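You operate a simulated robot arm through the tools that you are given. There is no shell and no other tool. Be economical: measure what you need, move in short steps, check, and stop when the job is done.

You run a simulated robot arm. Do the job below in one go: nothing can be reset, and whatever is moved stays where it is left.

TASK
Put the clamp meter on top of the motor cover. Take the blue fuse on the tool shelf top and put it away on the build bench top. Take the white foam block from the tool table top and leave it on the left lower cn top. Take the black pad from the cage table top and leave it on the cage shelf top. Press the blue plunger three times. Press the red plunger two times. Put the white bottle on top of the brown fuse carton. Turn the torque knob to 1.0. Take the lead reel and put it on the top deck of the trolley. Fetch the dummy can with the largest size on its label from the test bench top and stand it on the cream board. Fetch the long pin and stand it on top of the yellow bubble level. Take the soft mallet and put it on the test bench top. Put the 60 wrapped box from the high table top on the high shelf top and the 50 wrapped box on the run bench top. Do these in any order. Set down upright: white bottle, lead reel, dummy can, long pin.

Only the result counts: the job must be done as asked and must still hold three seconds after the hand-in. Knocking over, shifting, dropping, spilling or breaking anything else fails it. Lids that push on must go on centred and level and be pressed home; caps that screw on are set level and turned clockwise until they are tight.

THE ROBOT
A 7-joint arm with a two-finger parallel gripper on a trunk, on a base that drives. Base frame: it is fixed to the floor where the robot stands at the start and does not move with it; the origin is under the middle of the robot, x ahead of it, y to its left, z up; the surface under the hand at the start is at about z = 0.85. Readings come in m, rad, newtons and seconds.
With the tool pointing down near the work surface it reaches from about 0.46 to 0.92 m from the robot's upright axis, wherever it stands. Its first joint turns from -2.007 to 2.007 rad. Places, roughly: blue fuse [0.5, 0, 0.5]; blue plunger [0.5, -3.9, 1]; bubble level (13x4x4 cm) [-2.2, -2.6, 0.7]; build bench top [-2.3, -4.1, 0.7]; cage shelf top [0.4, -2.1, 0.5]; clamp meter [0.75, 0, 0.75]; cream board (22x16x1 cm) [0.6, -7.4, 0.8]; dummy can [-1.75, -5.75, 0.75]; foam block [0.75, -0.5, 1]; fuse carton [-1.75, -4.75, 0.75]; high shelf top [0.4, 1.9, 0.5]; lead reel (6x6x11 cm) [-2.1, -5.4, 0.8]; long pin (3x3x7 cm) [-2.1, -3.1, 0.8]; low [0.4, -4.4, 0.3]; motor cover (36x19x9 cm) [0.5, 0.5, 0.9]; pad [0.5, -2, 0.75]; red plunger [0.5, -4.1, 1]; run bench top [-1.7, 2.2, 0.7]; soft mallet (23x9x5 cm) [-2.4, -2.4, 0.7]; test bench top [-1.7, -4.9, 0.7]; top deck of the trolley [-1.4, -7.8, 0.8]; torque knob [-2.4, -4.9, 0.8]; white bottle [-1.75, -4.25, 0.75]; wrapped box [0.75, 1.75, 1]. Payload 3.91 kg.
The TCP is the grasp point between the finger pads, 0.03 m short of the fingertips. In the tool frame z runs along the fingers and y along their closing line. The gripper opens to 0.11 m. The fingers are 0.02 m wide and 0.01 m thick; the gripper's body (0.048 by 0.112 m) begins 0.055 m behind the TCP.
Orientation is that of the tool frame in the base frame, as [roll, pitch, yaw] about the fixed x, y, z axes, in that order (R = Rz(yaw) Ry(pitch) Rx(roll)). With the fingers straight down and closing along the base's y, the tool's x points along the base's -x, its y along +y and its z along -z.

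THE INTERFACE
- The arm moves only by the tool drive_tool. Its argument "rows" is a list that holds one entry, the list of rows, each a list of 7 numbers: the shift along the tool's x, y, z in cm, then the turn, a rotation vector about the tool's x, y, z in rad, then the finger opening in cm, from 0 to 11. In form: [[[tx, ty, tz, ax, ay, az, fingers], ...]]. A call has 1 to 12 rows; each row is the pose to reach, as a shift and turn from the pose commanded when the call began, along the tool's axes at that moment. A row lasts 0.2 s, in which the tool goes at most 0.05 m and 0.15 rad; a call with a longer step from one row to the next is refused whole, and so is a gripper value outside its range. Where a pose cannot be reached the arm comes as near as it can. A force on the tool above 40 N (or 10 N above the force at the start of the call, whichever is more), or a blocked arm, ends the call early, and 0.2 s more pass. The fingers move at their own pace (about 0.153 m/s each) and stop on an object; they squeeze with about 39 N. The grip force told is the motor's: it shows also when the fingers shut on nothing. Time passes only in rows, and 0.2 s behind the last, so rows that repeat a pose let the fingers close. It gives the time, the measured TCP pose, the force on the tool (base axes), the opening and the grip force at its end, in the units of the frame above (readings bear some noise), with the torque about the TCP (base axes, N m) and any sound that the robot's microphone picked up.
- Cameras (640 x 400 px; columns grow to the right, rows downward): "scene" is now at [0.2075, 0.1833, 1.4339]; the picture's right is [-0.32, -0.95, 0.00], its down [-0.78, 0.26, -0.56] and it looks along [0.54, -0.18, -0.83] (base axes); focal length 214 px, centre (320, 200). "wrist" rides on the gripper at [0.072, 0.017, -0.103] in the tool frame; the picture's right is [-0.23, 0.97, 0.00], its down [-0.76, -0.18, -0.62] and it looks along [-0.61, -0.14, 0.78] (tool axes); focal length 222 px, centre (320, 200). There is no depth. A picture from a camera that has moved, and an enlarged one, comes with that camera's place and axes in the base frame and with its lens.
- capture(camera): a new picture of that camera. The clock stands still meanwhile.
- slide_trunk(by): slides the trunk up (or, below 0, down) by that many m; the arm and the scene camera ride with it, the base frame stays. It gives what a move gives, with no picture.
- steer(legs): drives the robot by 1 to 6 legs, each [ahead, left, turn to the left] in m, m and rad, along the robot's own axes; the way and the turn of a leg run together, so that a leg with both is an arc; at most 1.5 m and 3.142 rad a leg. The arm and the cameras ride along, it lands a little off, and it stops where it bumps. It gives what a move gives.
- head_to(pan, tilt): turns the head with the scene camera to pan (to the left, within 1.396 rad either way) and tilt (down, from -0.506 to 1.204), counted from straight ahead of the robot. It gives what a move gives.
- zoom(camera, box): a new picture of the part [left, top, right, bottom] of that camera's present view, enlarged. The clock stands still meanwhile.
- hand_in(): hands the job in; it is judged then, once.

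Go step by step. Nothing tells you exact positions but the pictures and the camera data: compare them with the known pose of the tool, close in by small moves and look again before you grip or let go. The budget is 577 turns and 360 pictures, counting those below and the enlarged ones. Unless the task says otherwise, let go and move clear before handing in.

The tools are called as a command line: name --argument value ..., lists and objects as JSON in quotes. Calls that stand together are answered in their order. drive_tool: Moves the arm, as the interface text tells. Its arguments: {"type":"object","properties":{"rows":{"type":"array","items":{"type":"array","items":{"type":"array","items":{"type":"number"}}}}},"required":["rows"]} The other tools are called the same way: slide_trunk (by) slides the trunk up or down; steer (legs) drives the base; head_to (pan, tilt) turns the head that bears the scene camera; capture (camera) takes a picture; zoom (camera, box) takes an enlarged picture of a part of a camera's view; hand_in () hands the job in.

At the start:

```text
time: 0.0
eef_pos: [0.6492, -0.1501, 1.1621]
tcp_rot: [3.141, 0.0, -3.14]
contact_force: [-0.4, 0.6, 0.0]
ft_torque: [0.0, 0.01, -0.03]
gripper_width: 0.1102
finger_force: 0.0
trunk travel left (down, up): [-0.8, 0.19]
robot x, y, heading: [-0.0015, 0.0007, -0.004]
head pan, tilt: [-0.323, 0.97]
```

scene: 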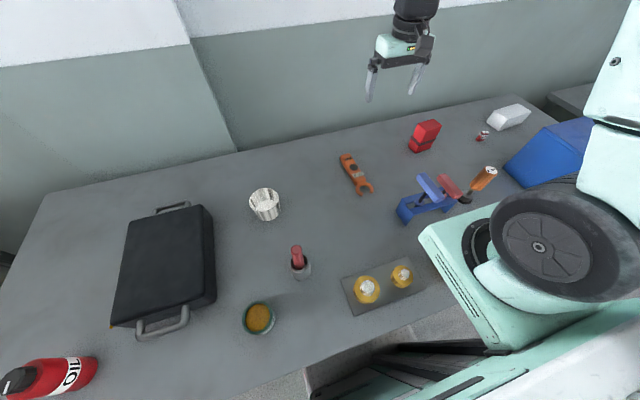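
wrist: 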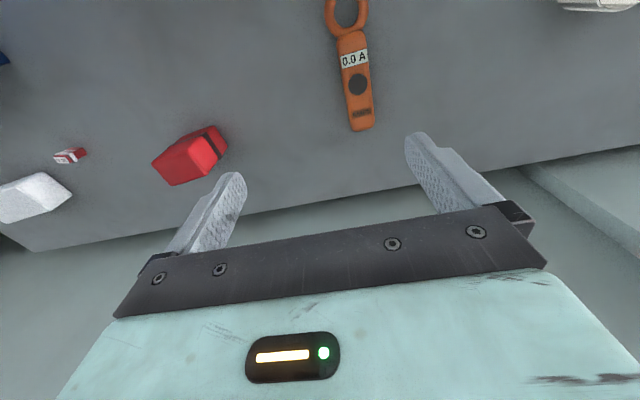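

The orange clamp meter lies along x near (0.64, -0.095), and the black motor cover is near (0.48, 0.46). I'll move over the meter and look again.

drive_tool --rows '[[[0, 3, 3, 0, 0, 0, 8], [0, 5.5, 7, 0, 0, 0, 8], [0, 5.5, 11.5, 0, 0, 0, 8], [0, 5.5, 16, 0, 0, 0, 8], [0, 5.5, 16, 0, 0, 0, 8]]]'

capture --camera "wrist"

capture --camera "scene"

```text
time: 1.2
eef_pos: [0.6499, -0.096, 1.0008]
tcp_rot: [3.141, 0.0, -3.141]
contact_force: [0.2, 0.2, 0.2]
ft_torque: [-0.02, 0.0, 0.04]
gripper_width: 0.0801
finger_force: 0.0
trunk travel left (down, up): [-0.8, 0.19]
robot x, y, heading: [0.002, 0.0003, 0.001]
head pan, tilt: [-0.323, 0.97]
```

```text
357 pictures are left
camera wrist: at [0.5769, -0.079, 1.1044], right [0.23, 0.97, 0.0], down [0.76, -0.18, 0.62], along [0.61, -0.14, -0.78], focal length 222 px, centre (320, 200)
```

wrist: 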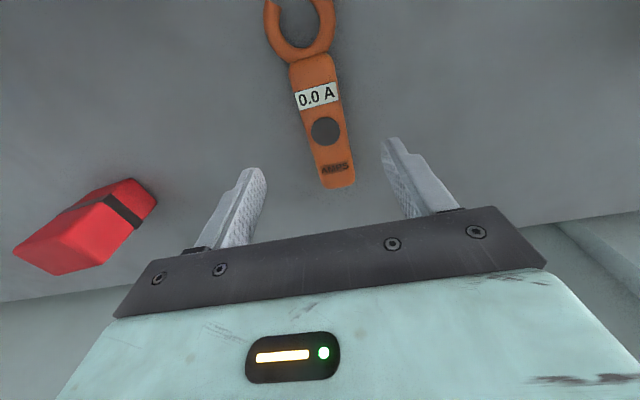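

```text
356 pictures are left
camera scene: at [0.2074, 0.1833, 1.4339], right [-0.32, -0.95, 0.0], down [-0.78, 0.26, -0.56], along [0.54, -0.18, -0.83], focal length 214 px, centre (320, 200)
```

scene: 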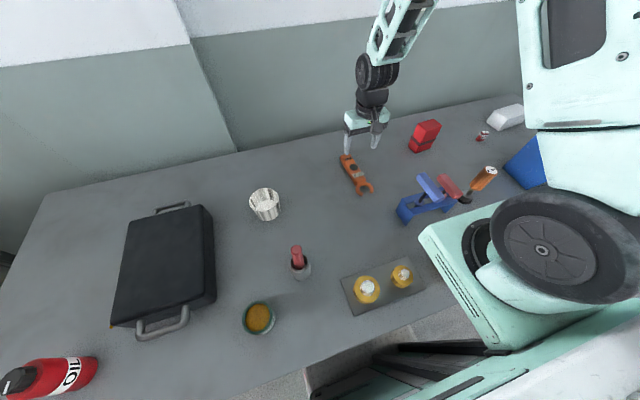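

The meter's body is centred near (0.66, -0.093), so I'll descend and grip.

drive_tool --rows '[[[-0.5, 0.4, 4, 0, 0, 0, 8], [-0.5, 0.4, 8, 0, 0, 0, 8], [-0.5, 0.4, 11.2, 0, 0, 0, 8], [-0.5, 0.4, 11.2, 0, 0, 0, 8], [-0.5, 0.4, 11.2, 0, 0, 0, 0], [-0.5, 0.4, 11.2, 0, 0, 0, 0], [-0.5, 0.4, 11.2, 0, 0, 0, 0]]]'

capture --camera "wrist"

```text
time: 2.8
eef_pos: [0.6544, -0.0921, 0.8894]
tcp_rot: [-3.14, 0.001, -3.14]
contact_force: [-0.4, 0.4, -1.5]
ft_torque: [0.01, 0.04, 0.0]
gripper_width: 0.0433
finger_force: 39.4
trunk travel left (down, up): [-0.8, 0.19]
robot x, y, heading: [-0.0031, -0.0012, -0.001]
head pan, tilt: [-0.323, 0.97]
```

```text
355 pictures are left
camera wrist: at [0.5824, -0.0754, 0.9926], right [0.23, 0.97, 0.0], down [0.76, -0.18, 0.62], along [0.61, -0.14, -0.78], focal length 222 px, centre (320, 200)
```

wrist: 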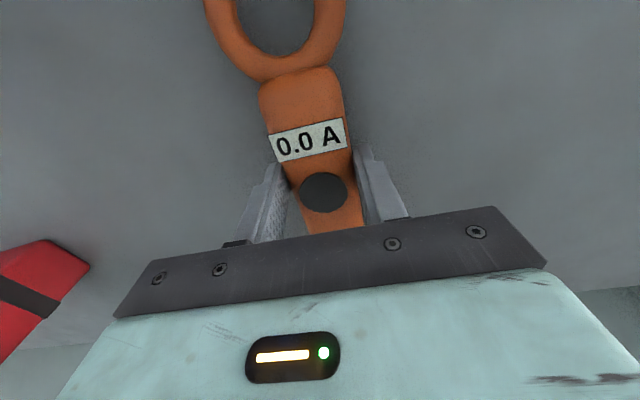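

Gripped at 4.3 cm. Lifting and carrying it over the motor cover, whose top is centred near (0.50, 0.47).

drive_tool --rows '[[[0, 0, -4.5, 0, 0, 0, 0], [0, 0, -9, 0, 0, 0, 0], [0, 0, -13.5, 0, 0, 0, 0], [0, 2, -18, 0, 0, 0, 0], [1, 6, -18, 0, 0, 0, 0], [2, 10.5, -18, 0, 0, 0, 0], [3, 15, -18, 0, 0, 0, 0], [4, 19.5, -18, 0, 0, 0, 0], [5, 24, -18, 0, 0, 0, 0], [6, 28.5, -18, 0, 0, 0, 0]]]'

drive_tool --rows '[[[1, 4.5, 0, 0, 0, 0, 0], [2, 9, 0, 0, 0, 0, 0], [3, 13.5, 0, 0, 0, 0, 0], [4, 18, 0, 0, 0, 0, 0], [5, 22, 0, 0, 0, 0, 0], [6, 25, 0, 0, 0, 0, 0], [9, 27.7, 0, 0, 0, 0, 0], [9, 27.7, 0, 0, 0, 0, 0]]]'

capture --camera "scene"

capture --camera "wrist"

```text
time: 5.0
eef_pos: [0.5955, 0.1929, 1.0689]
tcp_rot: [3.141, 0.0, 3.14]
contact_force: [1.0, -0.4, -1.8]
ft_torque: [0.03, 0.03, -0.01]
gripper_width: 0.0434
finger_force: 38.8
trunk travel left (down, up): [-0.8, 0.19]
robot x, y, heading: [-0.0006, -0.0026, 0.004]
head pan, tilt: [-0.323, 0.97]
```

```text
time: 6.8
eef_pos: [0.5042, 0.4687, 1.0704]
tcp_rot: [-3.14, -0.001, -3.141]
contact_force: [0.4, 0.1, -2.9]
ft_torque: [-0.01, 0.01, 0.01]
gripper_width: 0.0435
finger_force: 39.0
trunk travel left (down, up): [-0.8, 0.19]
robot x, y, heading: [-0.0011, -0.0001, 0.002]
head pan, tilt: [-0.323, 0.97]
```

```text
354 pictures are left
camera scene: at [0.2075, 0.1834, 1.4339], right [-0.32, -0.95, 0.0], down [-0.78, 0.26, -0.56], along [0.54, -0.18, -0.83], focal length 214 px, centre (320, 200)
```

scene: 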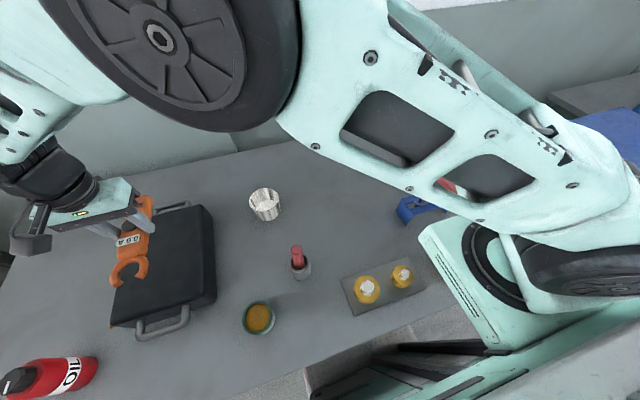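

```text
353 pictures are left
camera wrist: at [0.4318, 0.4877, 1.1737], right [0.23, 0.97, 0.0], down [0.76, -0.18, 0.62], along [0.61, -0.14, -0.78], focal length 222 px, centre (320, 200)
```

wrist: 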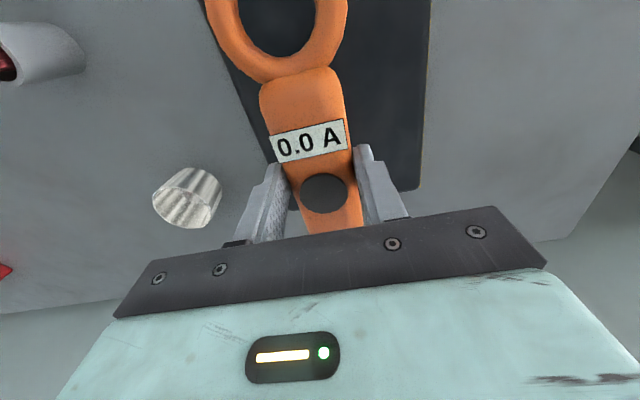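

The cover's top appears centred near y 0.49, so I'll shift 1.5 cm and lower close to it.

drive_tool --rows '[[[0, 1.7, 3, 0, 0, 0, 0], [0, 1.7, 6, 0, 0, 0, 0], [0, 1.7, 7.5, 0, 0, 0, 0], [0, 1.7, 8, 0, 0, 0, 0], [0, 1.7, 8.3, 0, 0, 0, 0], [0, 1.7, 8.6, 0, 0, 0, 0], [0, 1.7, 8.9, 0, 0, 0, 0], [0, 1.7, 8.9, 0, 0, 0, 0]]]'

capture --camera "scene"

```text
time: 8.6
eef_pos: [0.5037, 0.4871, 0.9817]
tcp_rot: [3.141, 0.0, 3.14]
contact_force: [0.3, 0.1, -1.6]
ft_torque: [-0.01, -0.01, 0.03]
gripper_width: 0.0432
finger_force: 39.0
trunk travel left (down, up): [-0.8, 0.19]
robot x, y, heading: [-0.0029, 0.0026, 0.003]
head pan, tilt: [-0.323, 0.97]
```

```text
352 pictures are left
camera scene: at [0.2075, 0.1835, 1.4339], right [-0.32, -0.95, 0.0], down [-0.78, 0.26, -0.56], along [0.54, -0.18, -0.83], focal length 214 px, centre (320, 200)
```

scene: 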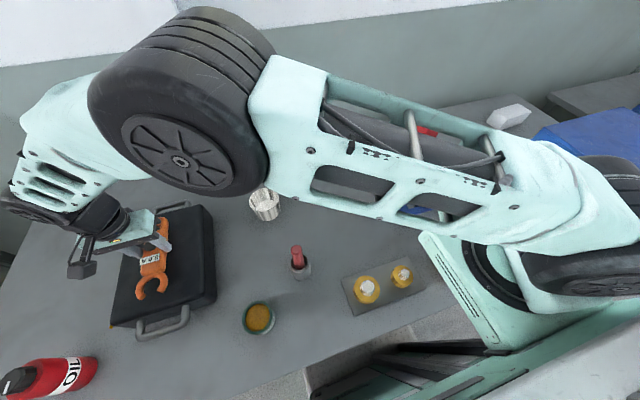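

Nearly there; creeping down until a contact shows.

drive_tool --rows '[[[0, 0, 0.2, 0, 0, 0, 0], [0, 0, 0.4, 0, 0, 0, 0], [0, 0, 0.4, 0, 0, 0, 0]]]'

```text
time: 9.4
eef_pos: [0.5047, 0.4865, 0.9766]
tcp_rot: [-3.141, 0.0, -3.141]
contact_force: [-0.1, 0.7, -2.7]
ft_torque: [0.03, 0.02, 0.02]
gripper_width: 0.0435
finger_force: 38.6
trunk travel left (down, up): [-0.8, 0.19]
robot x, y, heading: [0.0013, 0.0002, -0.001]
head pan, tilt: [-0.323, 0.97]
```

drive_tool --rows '[[[0, 0, 0.2, 0, 0, 0, 0], [0, 0, 0.4, 0, 0, 0, 0], [0, 0, 0.4, 0, 0, 0, 0]]]'

zoom --camera "scene" --box '[60, 180, 260, 350]'

```text
time: 10.2
eef_pos: [0.5051, 0.4864, 0.9725]
tcp_rot: [3.141, 0.0, -3.14]
contact_force: [0.2, -0.4, 1.6]
ft_torque: [-0.14, 0.1, 0.02]
gripper_width: 0.0433
finger_force: 39.0
trunk travel left (down, up): [-0.8, 0.19]
robot x, y, heading: [0.0015, 0.0, -0.003]
head pan, tilt: [-0.323, 0.97]
```

```text
2.35 times, centred on (160, 265) of scene
camera zoom: at [0.2074, 0.1833, 1.434], right [-0.32, -0.95, 0.0], down [-0.78, 0.26, -0.56], along [0.54, -0.18, -0.83], focal length 505 px, centre (696, 47)
```

zoom: 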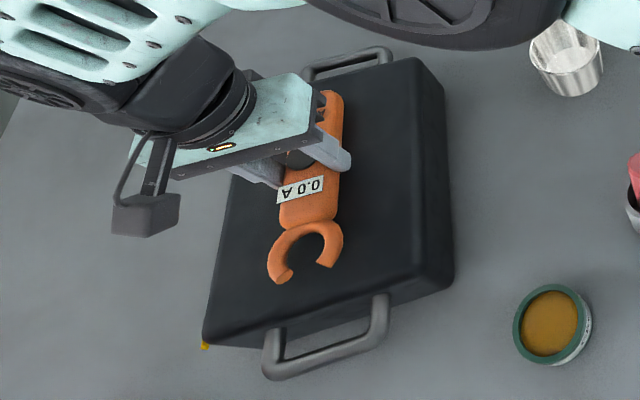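

The force shows contact and the meter rests on the cover; releasing and rising.

drive_tool --rows '[[[0, 0, 0, 0, 0, 0, 7], [0, 0, 0, 0, 0, 0, 7], [0, 0, -4, 0, 0, 0, 7], [0, 0, -8, 0, 0, 0, 7], [0, 0, -12.5, 0, 0, 0, 7], [0, 0, -17, 0, 0, 0, 7], [0, -4, -17, 0, 0, 0, 7], [0, -8.5, -17, 0, 0, 0, 7], [0, -13, -17, 0, 0, 0, 7], [0, -17.5, -17, 0, 0, 0, 7], [-2, -22, -17, 0, 0, 0, 7], [-4, -26, -17, 0, 0, 0, 7]]]'

head_to --pan 0 --tilt 0.9

capture --camera "scene"

```text
time: 12.8
eef_pos: [0.5418, 0.2267, 1.1432]
tcp_rot: [-3.141, 0.0, -3.142]
contact_force: [-0.7, 0.1, -0.1]
ft_torque: [-0.02, -0.01, 0.02]
gripper_width: 0.07
finger_force: 0.1
trunk travel left (down, up): [-0.8, 0.19]
robot x, y, heading: [0.0015, 0.0018, 0.001]
head pan, tilt: [-0.323, 0.97]
```

```text
time: 13.6
eef_pos: [0.5433, 0.2269, 1.1433]
tcp_rot: [3.141, 0.0, -3.14]
contact_force: [0.1, 0.1, -0.4]
ft_torque: [-0.01, 0.01, 0.02]
gripper_width: 0.0698
finger_force: 0.1
trunk travel left (down, up): [-0.8, 0.19]
robot x, y, heading: [-0.0008, 0.0031, -0.002]
head pan, tilt: [0.0, 0.901]
```

```text
350 pictures are left
camera scene: at [0.2152, 0.2059, 1.439], right [0.0, -1.0, 0.0], down [-0.78, 0.0, -0.62], along [0.62, 0.0, -0.78], focal length 214 px, centre (320, 200)
```

scene: 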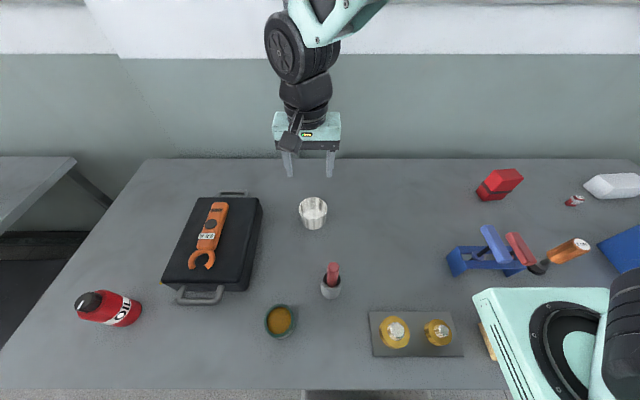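

The clamp meter lies on the cover. Now I'll look right for the foam block.

head_to --pan -0.8 --tilt 0.7

capture --camera "scene"

```text
time: 14.7
eef_pos: [0.5442, 0.2273, 1.1432]
tcp_rot: [-3.142, -0.001, -3.142]
contact_force: [0.3, -0.4, 0.7]
ft_torque: [-0.02, -0.02, 0.02]
gripper_width: 0.0701
finger_force: 0.1
trunk travel left (down, up): [-0.8, 0.19]
robot x, y, heading: [-0.0002, -0.001, 0.0]
head pan, tilt: [-0.799, 0.7]
```

```text
349 pictures are left
camera scene: at [0.1989, 0.1452, 1.4552], right [-0.72, -0.7, 0.0], down [-0.45, 0.46, -0.76], along [0.53, -0.55, -0.64], focal length 214 px, centre (320, 200)
```

scene: 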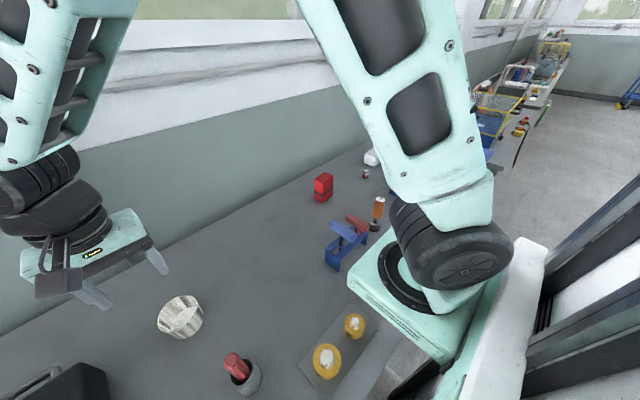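

Foam block is around (0.72, -0.82), out of reach from here. I'll check the way to the right before driving.

head_to --pan -1.35 --tilt 0.6

capture --camera "scene"

```text
time: 15.7
eef_pos: [0.5437, 0.2261, 1.1428]
tcp_rot: [3.141, 0.0, 3.141]
contact_force: [0.0, -0.9, 0.0]
ft_torque: [-0.01, -0.01, -0.05]
gripper_width: 0.0701
finger_force: 0.1
trunk travel left (down, up): [-0.8, 0.19]
robot x, y, heading: [-0.002, 0.0031, 0.001]
head pan, tilt: [-1.349, 0.6]
```

```text
348 pictures are left
camera scene: at [0.1592, 0.1198, 1.4638], right [-0.98, -0.22, 0.0], down [-0.12, 0.55, -0.82], along [0.18, -0.8, -0.57], focal length 214 px, centre (320, 200)
```

scene: 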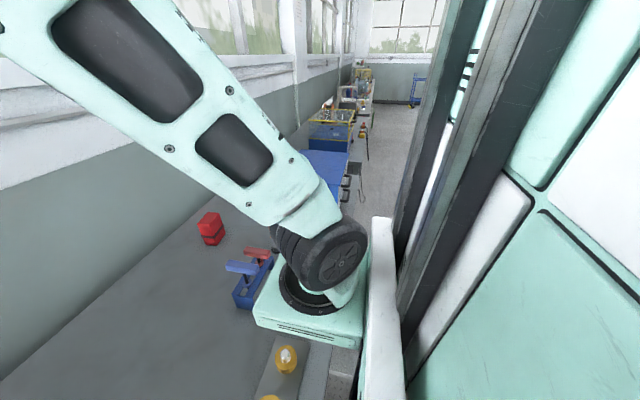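

The aisle is clear to the right. I'll fold the arm to the middle, back a little and slide right 0.55 m.

drive_tool --rows '[[[0, -4, 0, 0, 0, 0, 9], [0, -8, 0, 0, 0, 0, 9], [0, -12, 0, 0, 0, 0, 9], [0, -16, 0, 0, 0, 0, 9], [0, -20, 0, 0, 0, 0, 9], [0, -23, 0, 0, 0, 0, 9]]]'

steer --legs '[[-0.05, 0, 0], [0, -0.6, 0]]'

head_to --pan -0.3 --tilt 0.8

capture --camera "scene"

capture --camera "wrist"

```text
time: 17.1
eef_pos: [0.5438, -0.0024, 1.1421]
tcp_rot: [-3.141, -0.001, -3.141]
contact_force: [-0.4, 0.5, 1.3]
ft_torque: [-0.04, -0.01, 0.0]
gripper_width: 0.0901
finger_force: 0.1
trunk travel left (down, up): [-0.8, 0.19]
robot x, y, heading: [-0.0005, -0.0023, -0.0]
head pan, tilt: [-1.349, 0.6]
```

```text
time: 21.0
eef_pos: [0.4905, -0.61, 1.1422]
tcp_rot: [3.141, 0.0, 3.135]
contact_force: [0.1, -0.2, 0.4]
ft_torque: [-0.01, 0.01, -0.01]
gripper_width: 0.0901
finger_force: 0.0
trunk travel left (down, up): [-0.8, 0.19]
robot x, y, heading: [-0.0544, -0.6034, -0.007]
head pan, tilt: [-1.349, 0.6]
```

```text
time: 22.3
eef_pos: [0.4919, -0.6105, 1.1427]
tcp_rot: [3.141, -0.002, 3.134]
contact_force: [0.5, 0.2, -1.3]
ft_torque: [0.01, -0.02, 0.01]
gripper_width: 0.0897
finger_force: 0.1
trunk travel left (down, up): [-0.8, 0.19]
robot x, y, heading: [-0.0488, -0.6021, -0.001]
head pan, tilt: [-0.3, 0.799]
```

```text
347 pictures are left
camera scene: at [0.1657, -0.4227, 1.447], right [-0.3, -0.95, 0.0], down [-0.68, 0.22, -0.7], along [0.66, -0.21, -0.72], focal length 214 px, centre (320, 200)
```

scene: 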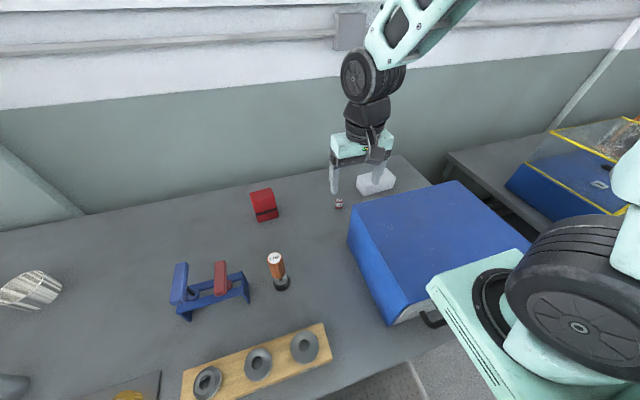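

```text
346 pictures are left
camera wrist: at [0.4195, -0.5926, 1.2467], right [0.23, 0.97, 0.0], down [0.76, -0.18, 0.62], along [0.61, -0.15, -0.78], focal length 222 px, centre (320, 200)
```

wrist: 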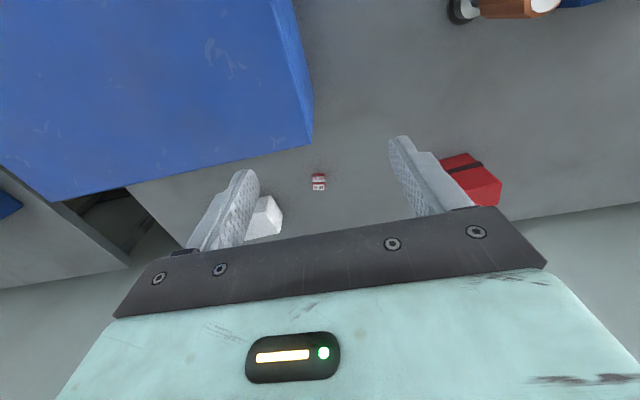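

zoom --camera "scene" --box '[310, 140, 450, 228]'

```text
4.55 times, centred on (380, 184) of scene
camera zoom: at [0.1657, -0.4227, 1.447], right [-0.3, -0.95, 0.0], down [-0.68, 0.22, -0.7], along [0.66, -0.21, -0.72], focal length 975 px, centre (47, 273)
```

zoom: 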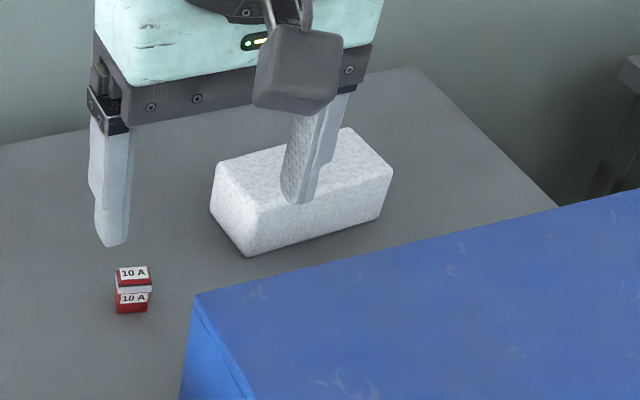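

The foam block (about 6.5 x 13 x 5 cm, long along y) is centred near (0.713, -0.833) with the blue case 15 cm nearer. I'll turn the tool 90° to close along x and go above it.

drive_tool --rows '[[[-2, -2, 0, 0, 0, 0.143, 11], [-4, -4, 0, 0, 0, 0.286, 11], [-6, -6, 0, 0, 0, 0.428, 11], [-8, -8, 0, 0, 0, 0.571, 11], [-10, -10, 0, 0, 0, 0.714, 11], [-12, -12, 0, 0, 0, 0.857, 11], [-14, -14, 0, 0, 0, 1.0, 11], [-16, -16, 0, 0, 0, 1.142, 11], [-18, -18, 0, 0, 0, 1.285, 11], [-20, -20, 0, 0, 0, 1.428, 11], [-22.3, -22.3, 0, 0, 0, 1.571, 11], [-22.3, -22.3, 0, 0, 0, 1.571, 11]]]'

capture --camera "wrist"

```text
time: 24.9
eef_pos: [0.7152, -0.8353, 1.1425]
tcp_rot: [3.141, -0.001, 1.563]
contact_force: [-0.5, -0.2, 0.6]
ft_torque: [0.01, 0.01, 0.02]
gripper_width: 0.1099
finger_force: 0.0
trunk travel left (down, up): [-0.8, 0.19]
robot x, y, heading: [-0.0498, -0.6027, -0.008]
head pan, tilt: [-0.3, 0.799]
```

```text
344 pictures are left
camera wrist: at [0.7321, -0.7632, 1.2466], right [0.97, -0.24, 0.0], down [-0.18, -0.76, 0.62], along [-0.15, -0.6, -0.78], focal length 222 px, centre (320, 200)
```

wrist: 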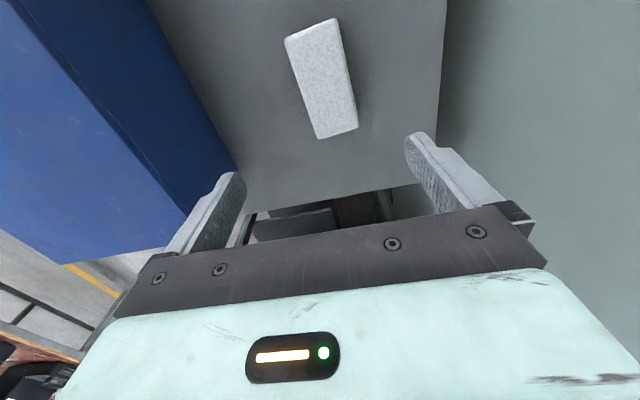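

Aligned. Descending and gripping.

drive_tool --rows '[[[0, 0, 5, 0, 0, 0, 11], [0, 0, 10, 0, 0, 0, 11], [0, 0, 15, 0, 0, 0, 11], [0, 0, 20, 0, 0, 0, 11], [0, 0, 24.5, 0, 0, 0, 11], [0, 0, 25, 0, 0, 0, 11], [0, 0, 25, 0, 0, 0, 0], [0, 0, 25, 0, 0, 0, 0], [0, 0, 25, 0, 0, 0, 0]]]'

capture --camera "wrist"

```text
time: 26.9
eef_pos: [0.7135, -0.8352, 0.8924]
tcp_rot: [-3.14, -0.001, 1.563]
contact_force: [0.2, 0.1, 0.4]
ft_torque: [-0.03, -0.03, 0.01]
gripper_width: 0.0705
finger_force: 39.2
trunk travel left (down, up): [-0.8, 0.19]
robot x, y, heading: [-0.0502, -0.602, -0.007]
head pan, tilt: [-0.3, 0.799]
```

```text
343 pictures are left
camera wrist: at [0.7308, -0.762, 0.9962], right [0.97, -0.23, 0.0], down [-0.18, -0.76, 0.62], along [-0.15, -0.61, -0.78], focal length 222 px, centre (320, 200)
```

wrist: 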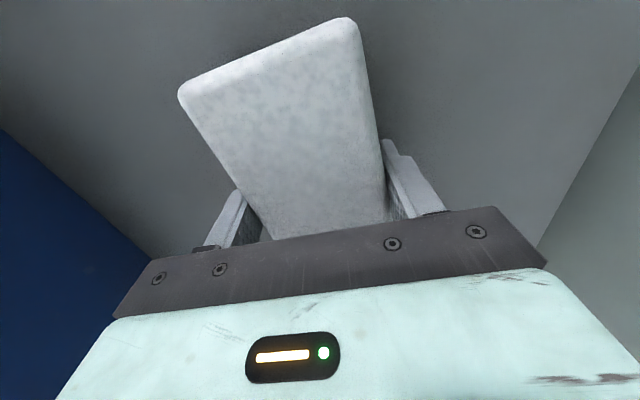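

Gripped at 7 cm. Lifting, drawing the arm in and turning back.

drive_tool --rows '[[[0, 0, -4.5, 0, 0, 0, 0], [0, 0, -9, 0, 0, 0, 0], [0, 0, -13.5, 0, 0, 0, 0], [0, 0, -18, 0, 0, 0, 0], [0, 0, -22.5, 0, 0, 0, 0], [0, 0, -27, 0, 0, 0, 0], [0, 0, -30, 0, 0, 0, 0], [0, 0, -30, 0, 0, 0, 0]]]'

drive_tool --rows '[[[2, -2, 0, 0, 0, -0.143, 0], [4, -4, 0, 0, 0, -0.286, 0], [6, -6, 0, 0, 0, -0.428, 0], [8, -8, 0, 0, 0, -0.571, 0], [10, -10, 0, 0, 0, -0.714, 0], [12, -12, 0, 0, 0, -0.857, 0], [14, -14, 0, 0, 0, -1.0, 0], [16, -16, 0, 0, 0, -1.142, 0], [18, -18, 0, 0, 0, -1.285, 0], [20, -20, 0, 0, 0, -1.428, 0], [22.3, -22.3, 0, 0, 0, -1.571, 0], [22.3, -22.3, 0, 0, 0, -1.571, 0]]]'

head_to --pan -1.35 --tilt 0.4

capture --camera "scene"

```text
time: 28.7
eef_pos: [0.7129, -0.8347, 1.1933]
tcp_rot: [-3.141, 0.001, 1.563]
contact_force: [-0.2, -0.8, -0.1]
ft_torque: [0.0, 0.0, 0.02]
gripper_width: 0.0703
finger_force: 39.1
trunk travel left (down, up): [-0.8, 0.19]
robot x, y, heading: [-0.0543, -0.5994, -0.008]
head pan, tilt: [-0.3, 0.799]
```

```text
time: 31.3
eef_pos: [0.4916, -0.6104, 1.1929]
tcp_rot: [3.14, 0.0, 3.137]
contact_force: [0.3, 0.0, -0.5]
ft_torque: [0.02, -0.02, 0.02]
gripper_width: 0.0701
finger_force: 39.4
trunk travel left (down, up): [-0.8, 0.19]
robot x, y, heading: [-0.0536, -0.6018, -0.006]
head pan, tilt: [-0.3, 0.799]
```

```text
time: 32.6
eef_pos: [0.4936, -0.6111, 1.192]
tcp_rot: [3.141, 0.001, 3.135]
contact_force: [-0.1, 0.5, 0.7]
ft_torque: [0.02, 0.03, 0.0]
gripper_width: 0.0699
finger_force: 38.4
trunk travel left (down, up): [-0.8, 0.19]
robot x, y, heading: [-0.0498, -0.6032, -0.011]
head pan, tilt: [-1.349, 0.4]
```

```text
342 pictures are left
camera scene: at [0.1086, -0.4887, 1.482], right [-0.98, -0.21, 0.0], down [-0.08, 0.38, -0.92], along [0.2, -0.9, -0.39], focal length 214 px, centre (320, 200)
```

scene: 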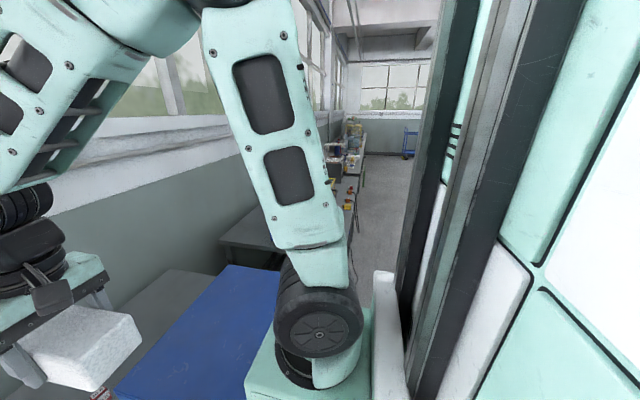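

Backing off into the aisle and heading right towards y ≈ -2, where I'll look at the cage table on the way.

steer --legs '[[-0.5, 0, 0], [0, -1.4, 0]]'

head_to --pan 0 --tilt 0.5

capture --camera "scene"

```text
time: 42.2
eef_pos: [-0.0044, -2.0241, 1.1919]
tcp_rot: [3.141, 0.0, -3.138]
contact_force: [1.1, 0.7, -0.9]
ft_torque: [0.01, 0.0, -0.01]
gripper_width: 0.0692
finger_force: 38.9
trunk travel left (down, up): [-0.8, 0.19]
robot x, y, heading: [-0.55, -2.0212, 0.003]
head pan, tilt: [-1.349, 0.4]
```

```text
time: 43.7
eef_pos: [-0.0071, -2.0241, 1.1913]
tcp_rot: [-3.141, 0.0, -3.138]
contact_force: [-0.5, -0.6, 0.0]
ft_torque: [0.01, 0.01, 0.01]
gripper_width: 0.069
finger_force: 39.1
trunk travel left (down, up): [-0.8, 0.19]
robot x, y, heading: [-0.5486, -2.0242, 0.002]
head pan, tilt: [0.0, 0.499]
```

```text
341 pictures are left
camera scene: at [-0.3199, -1.8156, 1.4729], right [0.0, -1.0, 0.0], down [-0.48, 0.0, -0.88], along [0.88, 0.0, -0.48], focal length 214 px, centre (320, 200)
```

scene: 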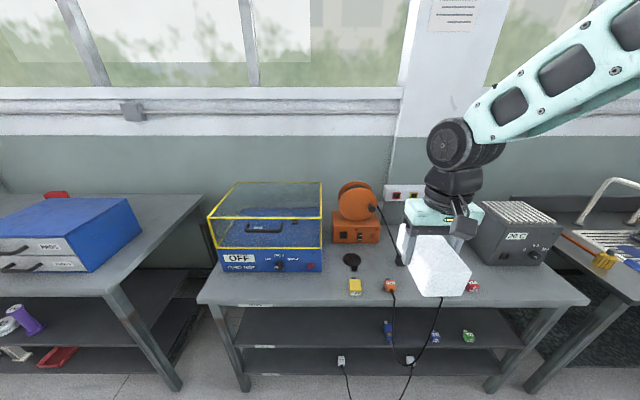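

zoom --camera "scene" --box '[190, 160, 350, 310]'

zoom --camera "scene" --box '[330, 240, 600, 400]'

```text
2.67 times, centred on (270, 235) of scene
camera zoom: at [-0.3199, -1.8156, 1.4729], right [0.0, -1.0, 0.0], down [-0.48, 0.0, -0.88], along [0.88, 0.0, -0.48], focal length 572 px, centre (453, 107)
```

zoom: 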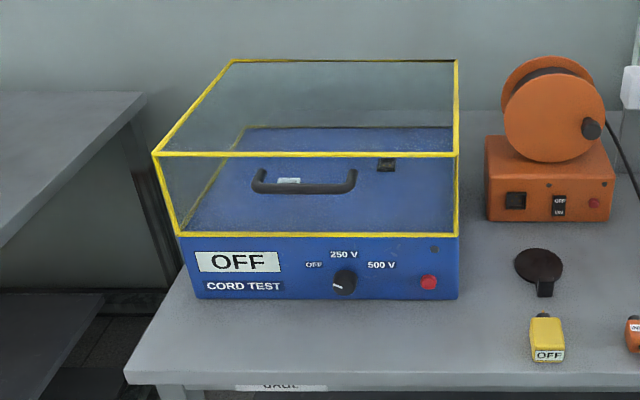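

```text
2.37 times, centred on (465, 320) of scene
camera zoom: at [-0.3199, -1.8156, 1.4729], right [0.0, -1.0, 0.0], down [-0.48, 0.0, -0.88], along [0.88, 0.0, -0.48], focal length 508 px, centre (-24, -84)
```

zoom: 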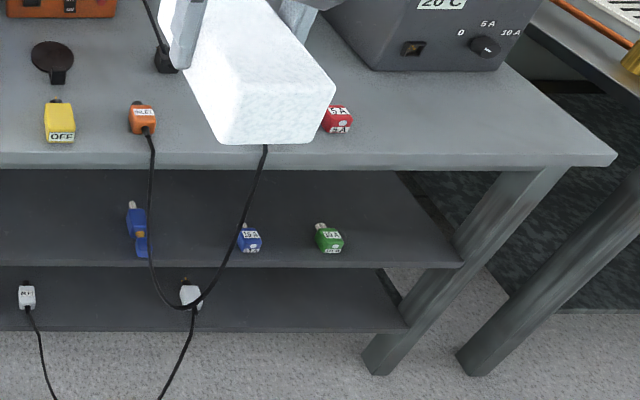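

The cage table's pad is the round black thing near (0.4, -1.95); I'll come back for it. Going on to y ≈ -4.

steer --legs '[[-0.1, -1.1, 0], [0, -1.0, 0]]'

capture --camera "scene"

```text
time: 54.1
eef_pos: [-0.0809, -4.1043, 1.1927]
tcp_rot: [-3.141, 0.002, -3.121]
contact_force: [-1.1, 0.3, 0.6]
ft_torque: [0.0, 0.05, 0.0]
gripper_width: 0.069
finger_force: 38.9
trunk travel left (down, up): [-0.8, 0.19]
robot x, y, heading: [-0.6269, -4.1108, 0.022]
head pan, tilt: [0.0, 0.499]
```

```text
338 pictures are left
camera scene: at [-0.3987, -3.9011, 1.4729], right [0.02, -1.0, 0.0], down [-0.48, -0.01, -0.88], along [0.88, 0.02, -0.48], focal length 214 px, centre (320, 200)
```

scene: 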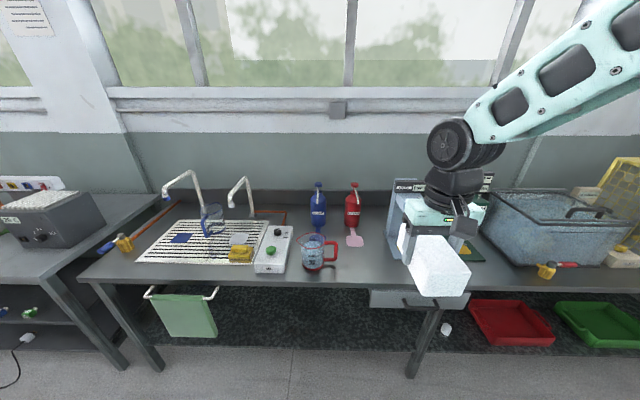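

head_to --pan 0 --tilt 0.8

capture --camera "scene"

zoom --camera "scene" --box '[320, 130, 640, 330]'

zoom --camera "scene" --box '[80, 130, 400, 330]'

```text
time: 54.9
eef_pos: [-0.0795, -4.1049, 1.1918]
tcp_rot: [-3.141, -0.002, -3.121]
contact_force: [0.2, 0.2, 0.2]
ft_torque: [0.02, -0.03, 0.01]
gripper_width: 0.0686
finger_force: 39.2
trunk travel left (down, up): [-0.8, 0.19]
robot x, y, heading: [-0.6262, -4.1114, 0.021]
head pan, tilt: [0.0, 0.799]
```

```text
337 pictures are left
camera scene: at [-0.4089, -3.9013, 1.447], right [0.02, -1.0, 0.0], down [-0.72, -0.01, -0.7], along [0.7, 0.01, -0.72], focal length 214 px, centre (320, 200)
```

scene: 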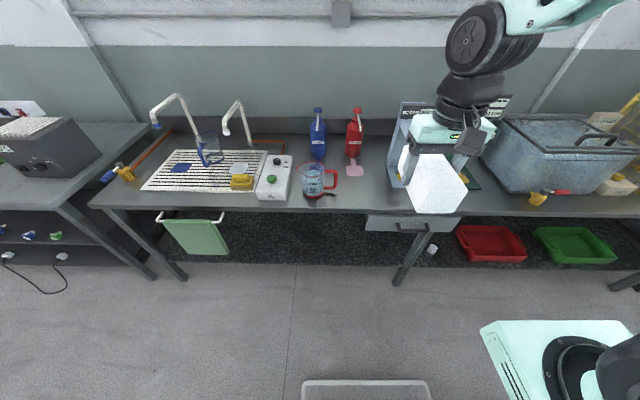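

```text
2.00 times, centred on (480, 230) of scene
camera zoom: at [-0.4089, -3.9013, 1.447], right [0.02, -1.0, 0.0], down [-0.72, -0.01, -0.7], along [0.7, 0.01, -0.72], focal length 429 px, centre (0, 140)
```

zoom: 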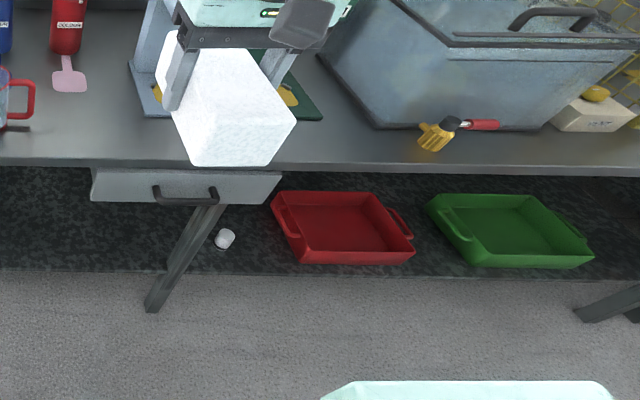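

```text
2.00 times, centred on (240, 230) of scene
camera zoom: at [-0.4089, -3.9013, 1.447], right [0.02, -1.0, 0.0], down [-0.72, -0.01, -0.7], along [0.7, 0.01, -0.72], focal length 429 px, centre (480, 140)
```

zoom: 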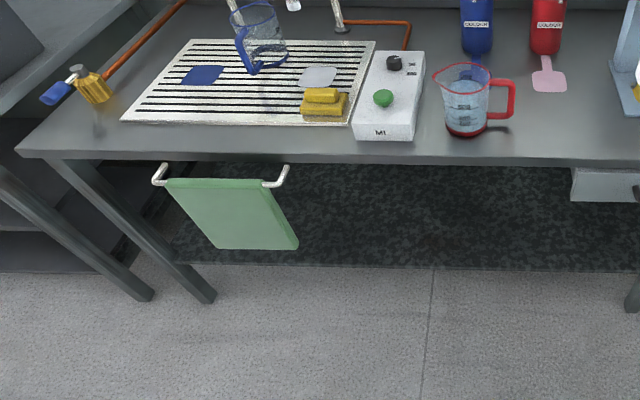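

The blue and red pump plungers stand on this counter, and the dark low shelf under it (z ≈ 0.3) is the foam's target. I'll lower the trunk fully so the arm can reach in flat.

steer --legs '[[0, 0.3, -0.02]]'

slide_trunk --by -0.8

head_to --pan 0 --tilt 0.2

capture --camera "scene"

```text
time: 57.0
eef_pos: [-0.083, -3.8176, 1.1923]
tcp_rot: [-3.141, 0.001, -3.14]
contact_force: [-0.9, 0.0, 0.2]
ft_torque: [-0.02, 0.01, 0.02]
gripper_width: 0.0688
finger_force: 39.0
trunk travel left (down, up): [-0.8, 0.19]
robot x, y, heading: [-0.6298, -3.8188, -0.001]
head pan, tilt: [0.0, 0.799]
```

```text
refused: -0.8 is not a number from -0.4 to 0.4
```

```text
time: 58.0
eef_pos: [-0.084, -3.8187, 1.1918]
tcp_rot: [3.141, 0.0, -3.14]
contact_force: [-0.5, 0.6, 0.0]
ft_torque: [-0.01, 0.04, 0.02]
gripper_width: 0.0691
finger_force: 39.1
trunk travel left (down, up): [-0.8, 0.19]
robot x, y, heading: [-0.6314, -3.817, 0.005]
head pan, tilt: [0.0, 0.201]
```

```text
334 pictures are left
camera scene: at [-0.396, -3.6099, 1.5005], right [0.0, -1.0, 0.0], down [-0.2, 0.0, -0.98], along [0.98, 0.0, -0.2], focal length 214 px, centre (320, 200)
```

scene: 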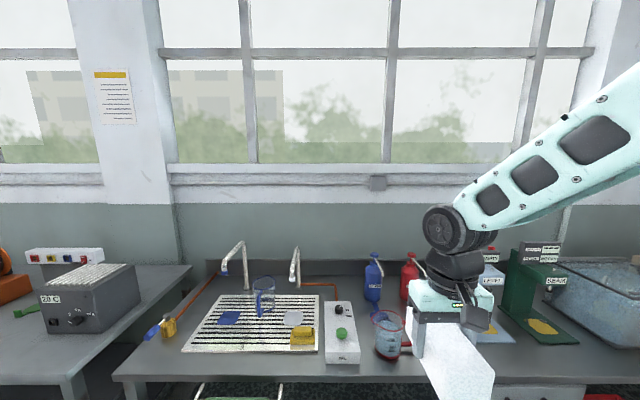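

slide_trunk --by -0.4

slide_trunk --by -0.36

head_to --pan -0.1 --tilt 0.35

capture --camera "scene"

```text
time: 61.8
eef_pos: [-0.0826, -3.8189, 0.7924]
tcp_rot: [3.14, 0.0, -3.14]
contact_force: [-0.1, -0.4, -1.2]
ft_torque: [-0.01, 0.05, 0.01]
gripper_width: 0.0688
finger_force: 39.4
trunk travel left (down, up): [-0.4, 0.59]
robot x, y, heading: [-0.6301, -3.8165, -0.001]
head pan, tilt: [0.0, 0.201]
```

```text
time: 65.3
eef_pos: [-0.0833, -3.8187, 0.432]
tcp_rot: [-3.141, 0.001, -3.14]
contact_force: [0.2, 0.3, -0.4]
ft_torque: [0.02, -0.01, 0.05]
gripper_width: 0.069
finger_force: 39.3
trunk travel left (down, up): [-0.04, 0.95]
robot x, y, heading: [-0.6262, -3.8163, 0.001]
head pan, tilt: [0.0, 0.201]
```

```text
time: 66.0
eef_pos: [-0.083, -3.8184, 0.4316]
tcp_rot: [3.14, 0.0, -3.14]
contact_force: [-0.4, 0.2, 0.5]
ft_torque: [-0.04, -0.03, -0.03]
gripper_width: 0.0689
finger_force: 38.7
trunk travel left (down, up): [-0.04, 0.95]
robot x, y, heading: [-0.6263, -3.8147, 0.004]
head pan, tilt: [-0.099, 0.351]
```

```text
333 pictures are left
camera scene: at [-0.3966, -3.6191, 0.7266], right [-0.1, -1.0, 0.0], down [-0.34, 0.03, -0.94], along [0.93, -0.09, -0.34], focal length 214 px, centre (320, 200)
```

scene: 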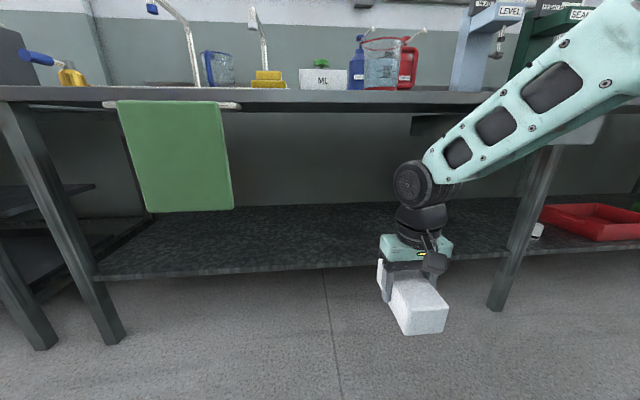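

The forearm slants up steeply here; I'll back up 0.3 m and extend the arm for a flatter reach.

steer --legs '[[-0.3, 0, 0]]'

drive_tool --rows '[[[-4.5, 0, 0, 0, 0, 0, 0], [-9, 0, 0, 0, 0, 0, 0], [-13.5, 0, 0, 0, 0, 0, 0], [-18, 0, 0, 0, 0, 0, 0], [-22, 0, 0, 0, 0, 0, 0], [-26, 0, 0, 0, 0, 0, 0], [-30, 0, 0, 0, 0, 0, 0], [-30, 0, 0, 0, 0, 0, 0]]]'

capture --camera "scene"

```text
time: 68.0
eef_pos: [-0.3867, -3.8193, 0.431]
tcp_rot: [3.141, 0.001, 3.141]
contact_force: [-0.3, -0.5, -1.0]
ft_torque: [0.02, -0.01, -0.03]
gripper_width: 0.0688
finger_force: 39.0
trunk travel left (down, up): [-0.04, 0.95]
robot x, y, heading: [-0.9282, -3.8179, -0.004]
head pan, tilt: [-0.099, 0.351]
```

```text
time: 69.8
eef_pos: [-0.087, -3.8215, 0.4324]
tcp_rot: [3.141, -0.001, 3.14]
contact_force: [0.2, 0.0, -1.3]
ft_torque: [0.04, -0.03, 0.01]
gripper_width: 0.0689
finger_force: 39.2
trunk travel left (down, up): [-0.04, 0.95]
robot x, y, heading: [-0.9313, -3.8164, 0.0]
head pan, tilt: [-0.099, 0.351]
```

```text
332 pictures are left
camera scene: at [-0.6988, -3.6201, 0.7266], right [-0.1, -0.99, 0.0], down [-0.34, 0.03, -0.94], along [0.93, -0.09, -0.34], focal length 214 px, centre (320, 200)
```

scene: 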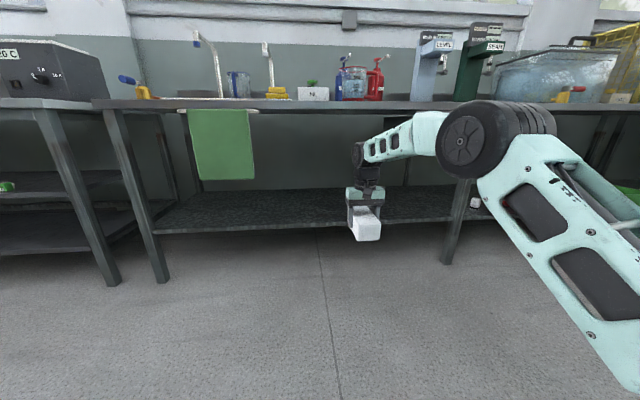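

The arm is flat now. Shelf ≈ z 0.29 with its edge at x ≈ 0.2 and the counter's underside ≈ 0.77. I'll lower a bit and drive in.

drive_tool --rows '[[[0, 0, 2, 0, 0, 0, 0], [0, 0, 4, 0, 0, 0, 0], [0, 0, 4, 0, 0, 0, 0]]]'

steer --legs '[[0.42, 0, 0]]'

capture --camera "scene"

capture --camera "wrist"

```text
time: 70.6
eef_pos: [-0.0865, -3.8208, 0.3923]
tcp_rot: [-3.142, 0.0, -3.141]
contact_force: [0.3, -0.1, 0.6]
ft_torque: [0.0, -0.02, -0.01]
gripper_width: 0.0686
finger_force: 39.2
trunk travel left (down, up): [-0.04, 0.95]
robot x, y, heading: [-0.9334, -3.8157, -0.001]
head pan, tilt: [-0.099, 0.351]
```

```text
time: 73.2
eef_pos: [0.3362, -3.8181, 0.3918]
tcp_rot: [3.141, -0.001, -3.14]
contact_force: [0.7, -0.5, 0.2]
ft_torque: [0.0, -0.03, 0.0]
gripper_width: 0.0691
finger_force: 39.3
trunk travel left (down, up): [-0.04, 0.95]
robot x, y, heading: [-0.51, -3.8181, 0.002]
head pan, tilt: [-0.099, 0.351]
```

```text
331 pictures are left
camera scene: at [-0.2777, -3.6192, 0.7266], right [-0.1, -1.0, 0.0], down [-0.34, 0.03, -0.94], along [0.93, -0.09, -0.34], focal length 214 px, centre (320, 200)
```

scene: 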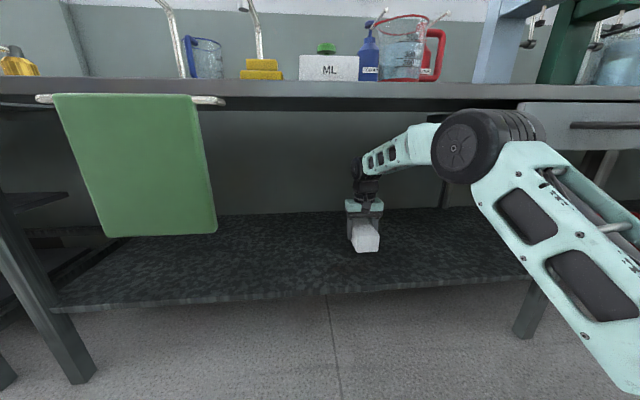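

```text
330 pictures are left
camera wrist: at [0.2634, -3.8013, 0.4966], right [0.23, 0.97, 0.0], down [0.76, -0.18, 0.62], along [0.61, -0.14, -0.78], focal length 222 px, centre (320, 200)
```

wrist: 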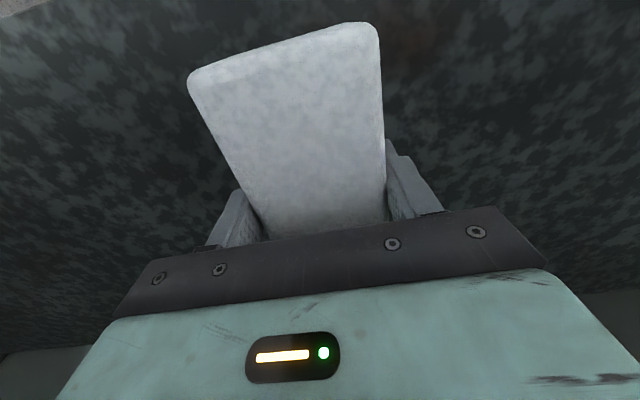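

In place over the shelf. Lowering until the foam touches.

drive_tool --rows '[[[0, 0, 2, 0, 0, 0, 0], [0, 0, 3.5, 0, 0, 0, 0], [0, 0, 4.5, 0, 0, 0, 0], [0, 0, 4.8, 0, 0, 0, 0], [0, 0, 4.8, 0, 0, 0, 0]]]'

zoom --camera "scene" --box '[290, 160, 450, 290]'

```text
time: 74.4
eef_pos: [0.3355, -3.8183, 0.3446]
tcp_rot: [-3.141, 0.001, -3.139]
contact_force: [-0.3, -0.1, -1.3]
ft_torque: [0.01, -0.01, 0.01]
gripper_width: 0.0691
finger_force: 38.7
trunk travel left (down, up): [-0.04, 0.95]
robot x, y, heading: [-0.5082, -3.8186, 0.006]
head pan, tilt: [-0.099, 0.351]
```

```text
3.08 times, centred on (370, 225) of scene
camera zoom: at [-0.2777, -3.6192, 0.7266], right [-0.1, -1.0, 0.0], down [-0.34, 0.03, -0.94], along [0.93, -0.09, -0.34], focal length 660 px, centre (166, 123)
```

zoom: 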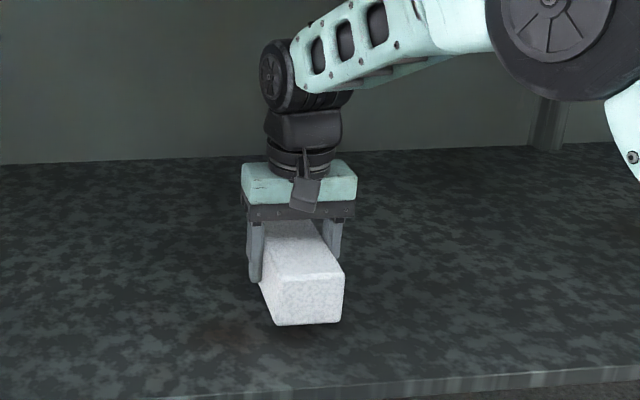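

drive_tool --rows '[[[0, 0, 0.3, 0, 0, 0, 0], [0, 0, 0.6, 0, 0, 0, 0], [0, 0, 0.6, 0, 0, 0, 0]]]'

drive_tool --rows '[[[0, 0, 0.3, 0, 0, 0, 0], [0, 0, 0.6, 0, 0, 0, 0], [0, 0, 0.6, 0, 0, 0, 0]]]'

```text
time: 75.2
eef_pos: [0.3357, -3.8186, 0.3377]
tcp_rot: [3.141, 0.0, -3.14]
contact_force: [0.5, -0.6, -1.0]
ft_torque: [0.0, -0.01, -0.03]
gripper_width: 0.069
finger_force: 39.1
trunk travel left (down, up): [-0.04, 0.95]
robot x, y, heading: [-0.512, -3.8172, -0.002]
head pan, tilt: [-0.099, 0.351]
```

```text
time: 76.0
eef_pos: [0.3349, -3.819, 0.3319]
tcp_rot: [3.142, 0.002, -3.137]
contact_force: [0.4, 0.3, -0.5]
ft_torque: [-0.02, 0.02, 0.01]
gripper_width: 0.069
finger_force: 39.1
trunk travel left (down, up): [-0.04, 0.95]
robot x, y, heading: [-0.5119, -3.8141, -0.001]
head pan, tilt: [-0.099, 0.351]
```

drive_tool --rows '[[[0, 0, 0.2, 0, 0, 0, 0], [0, 0, 0.4, 0, 0, 0, 0], [0, 0, 0.4, 0, 0, 0, 0]]]'

zoom --camera "scene" --box '[330, 190, 410, 260]'

```text
time: 76.8
eef_pos: [0.3344, -3.8187, 0.3279]
tcp_rot: [-3.14, 0.001, -3.14]
contact_force: [0.5, -0.6, 0.1]
ft_torque: [0.01, 0.03, 0.01]
gripper_width: 0.0691
finger_force: 39.1
trunk travel left (down, up): [-0.04, 0.95]
robot x, y, heading: [-0.5071, -3.8137, 0.002]
head pan, tilt: [-0.099, 0.351]
```

```text
5.71 times, centred on (370, 225) of scene
camera zoom: at [-0.2777, -3.6192, 0.7266], right [-0.1, -1.0, 0.0], down [-0.34, 0.03, -0.94], along [0.93, -0.09, -0.34], focal length 1226 px, centre (34, 57)
```

zoom: 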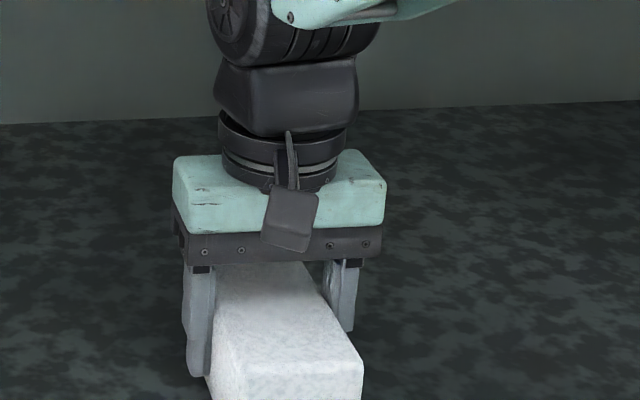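

drive_tool --rows '[[[0, 0, 0.2, 0, 0, 0, 0], [0, 0, 0.4, 0, 0, 0, 0], [0, 0, 0.4, 0, 0, 0, 0]]]'

drive_tool --rows '[[[0, 0, 0.2, 0, 0, 0, 0], [0, 0, 0.4, 0, 0, 0, 0], [0, 0, 0.4, 0, 0, 0, 0]]]'

```text
time: 77.6
eef_pos: [0.3356, -3.8183, 0.3253]
tcp_rot: [3.14, 0.0, -3.141]
contact_force: [0.1, -0.2, 0.1]
ft_torque: [0.0, -0.01, 0.03]
gripper_width: 0.0691
finger_force: 39.2
trunk travel left (down, up): [-0.04, 0.95]
robot x, y, heading: [-0.51, -3.8191, 0.003]
head pan, tilt: [-0.099, 0.351]
```

```text
time: 78.4
eef_pos: [0.3357, -3.8176, 0.321]
tcp_rot: [3.141, 0.003, -3.139]
contact_force: [-0.9, 0.6, 6.3]
ft_torque: [-0.05, 0.37, 0.04]
gripper_width: 0.0687
finger_force: 38.4
trunk travel left (down, up): [-0.04, 0.95]
robot x, y, heading: [-0.511, -3.8155, 0.004]
head pan, tilt: [-0.099, 0.351]
```

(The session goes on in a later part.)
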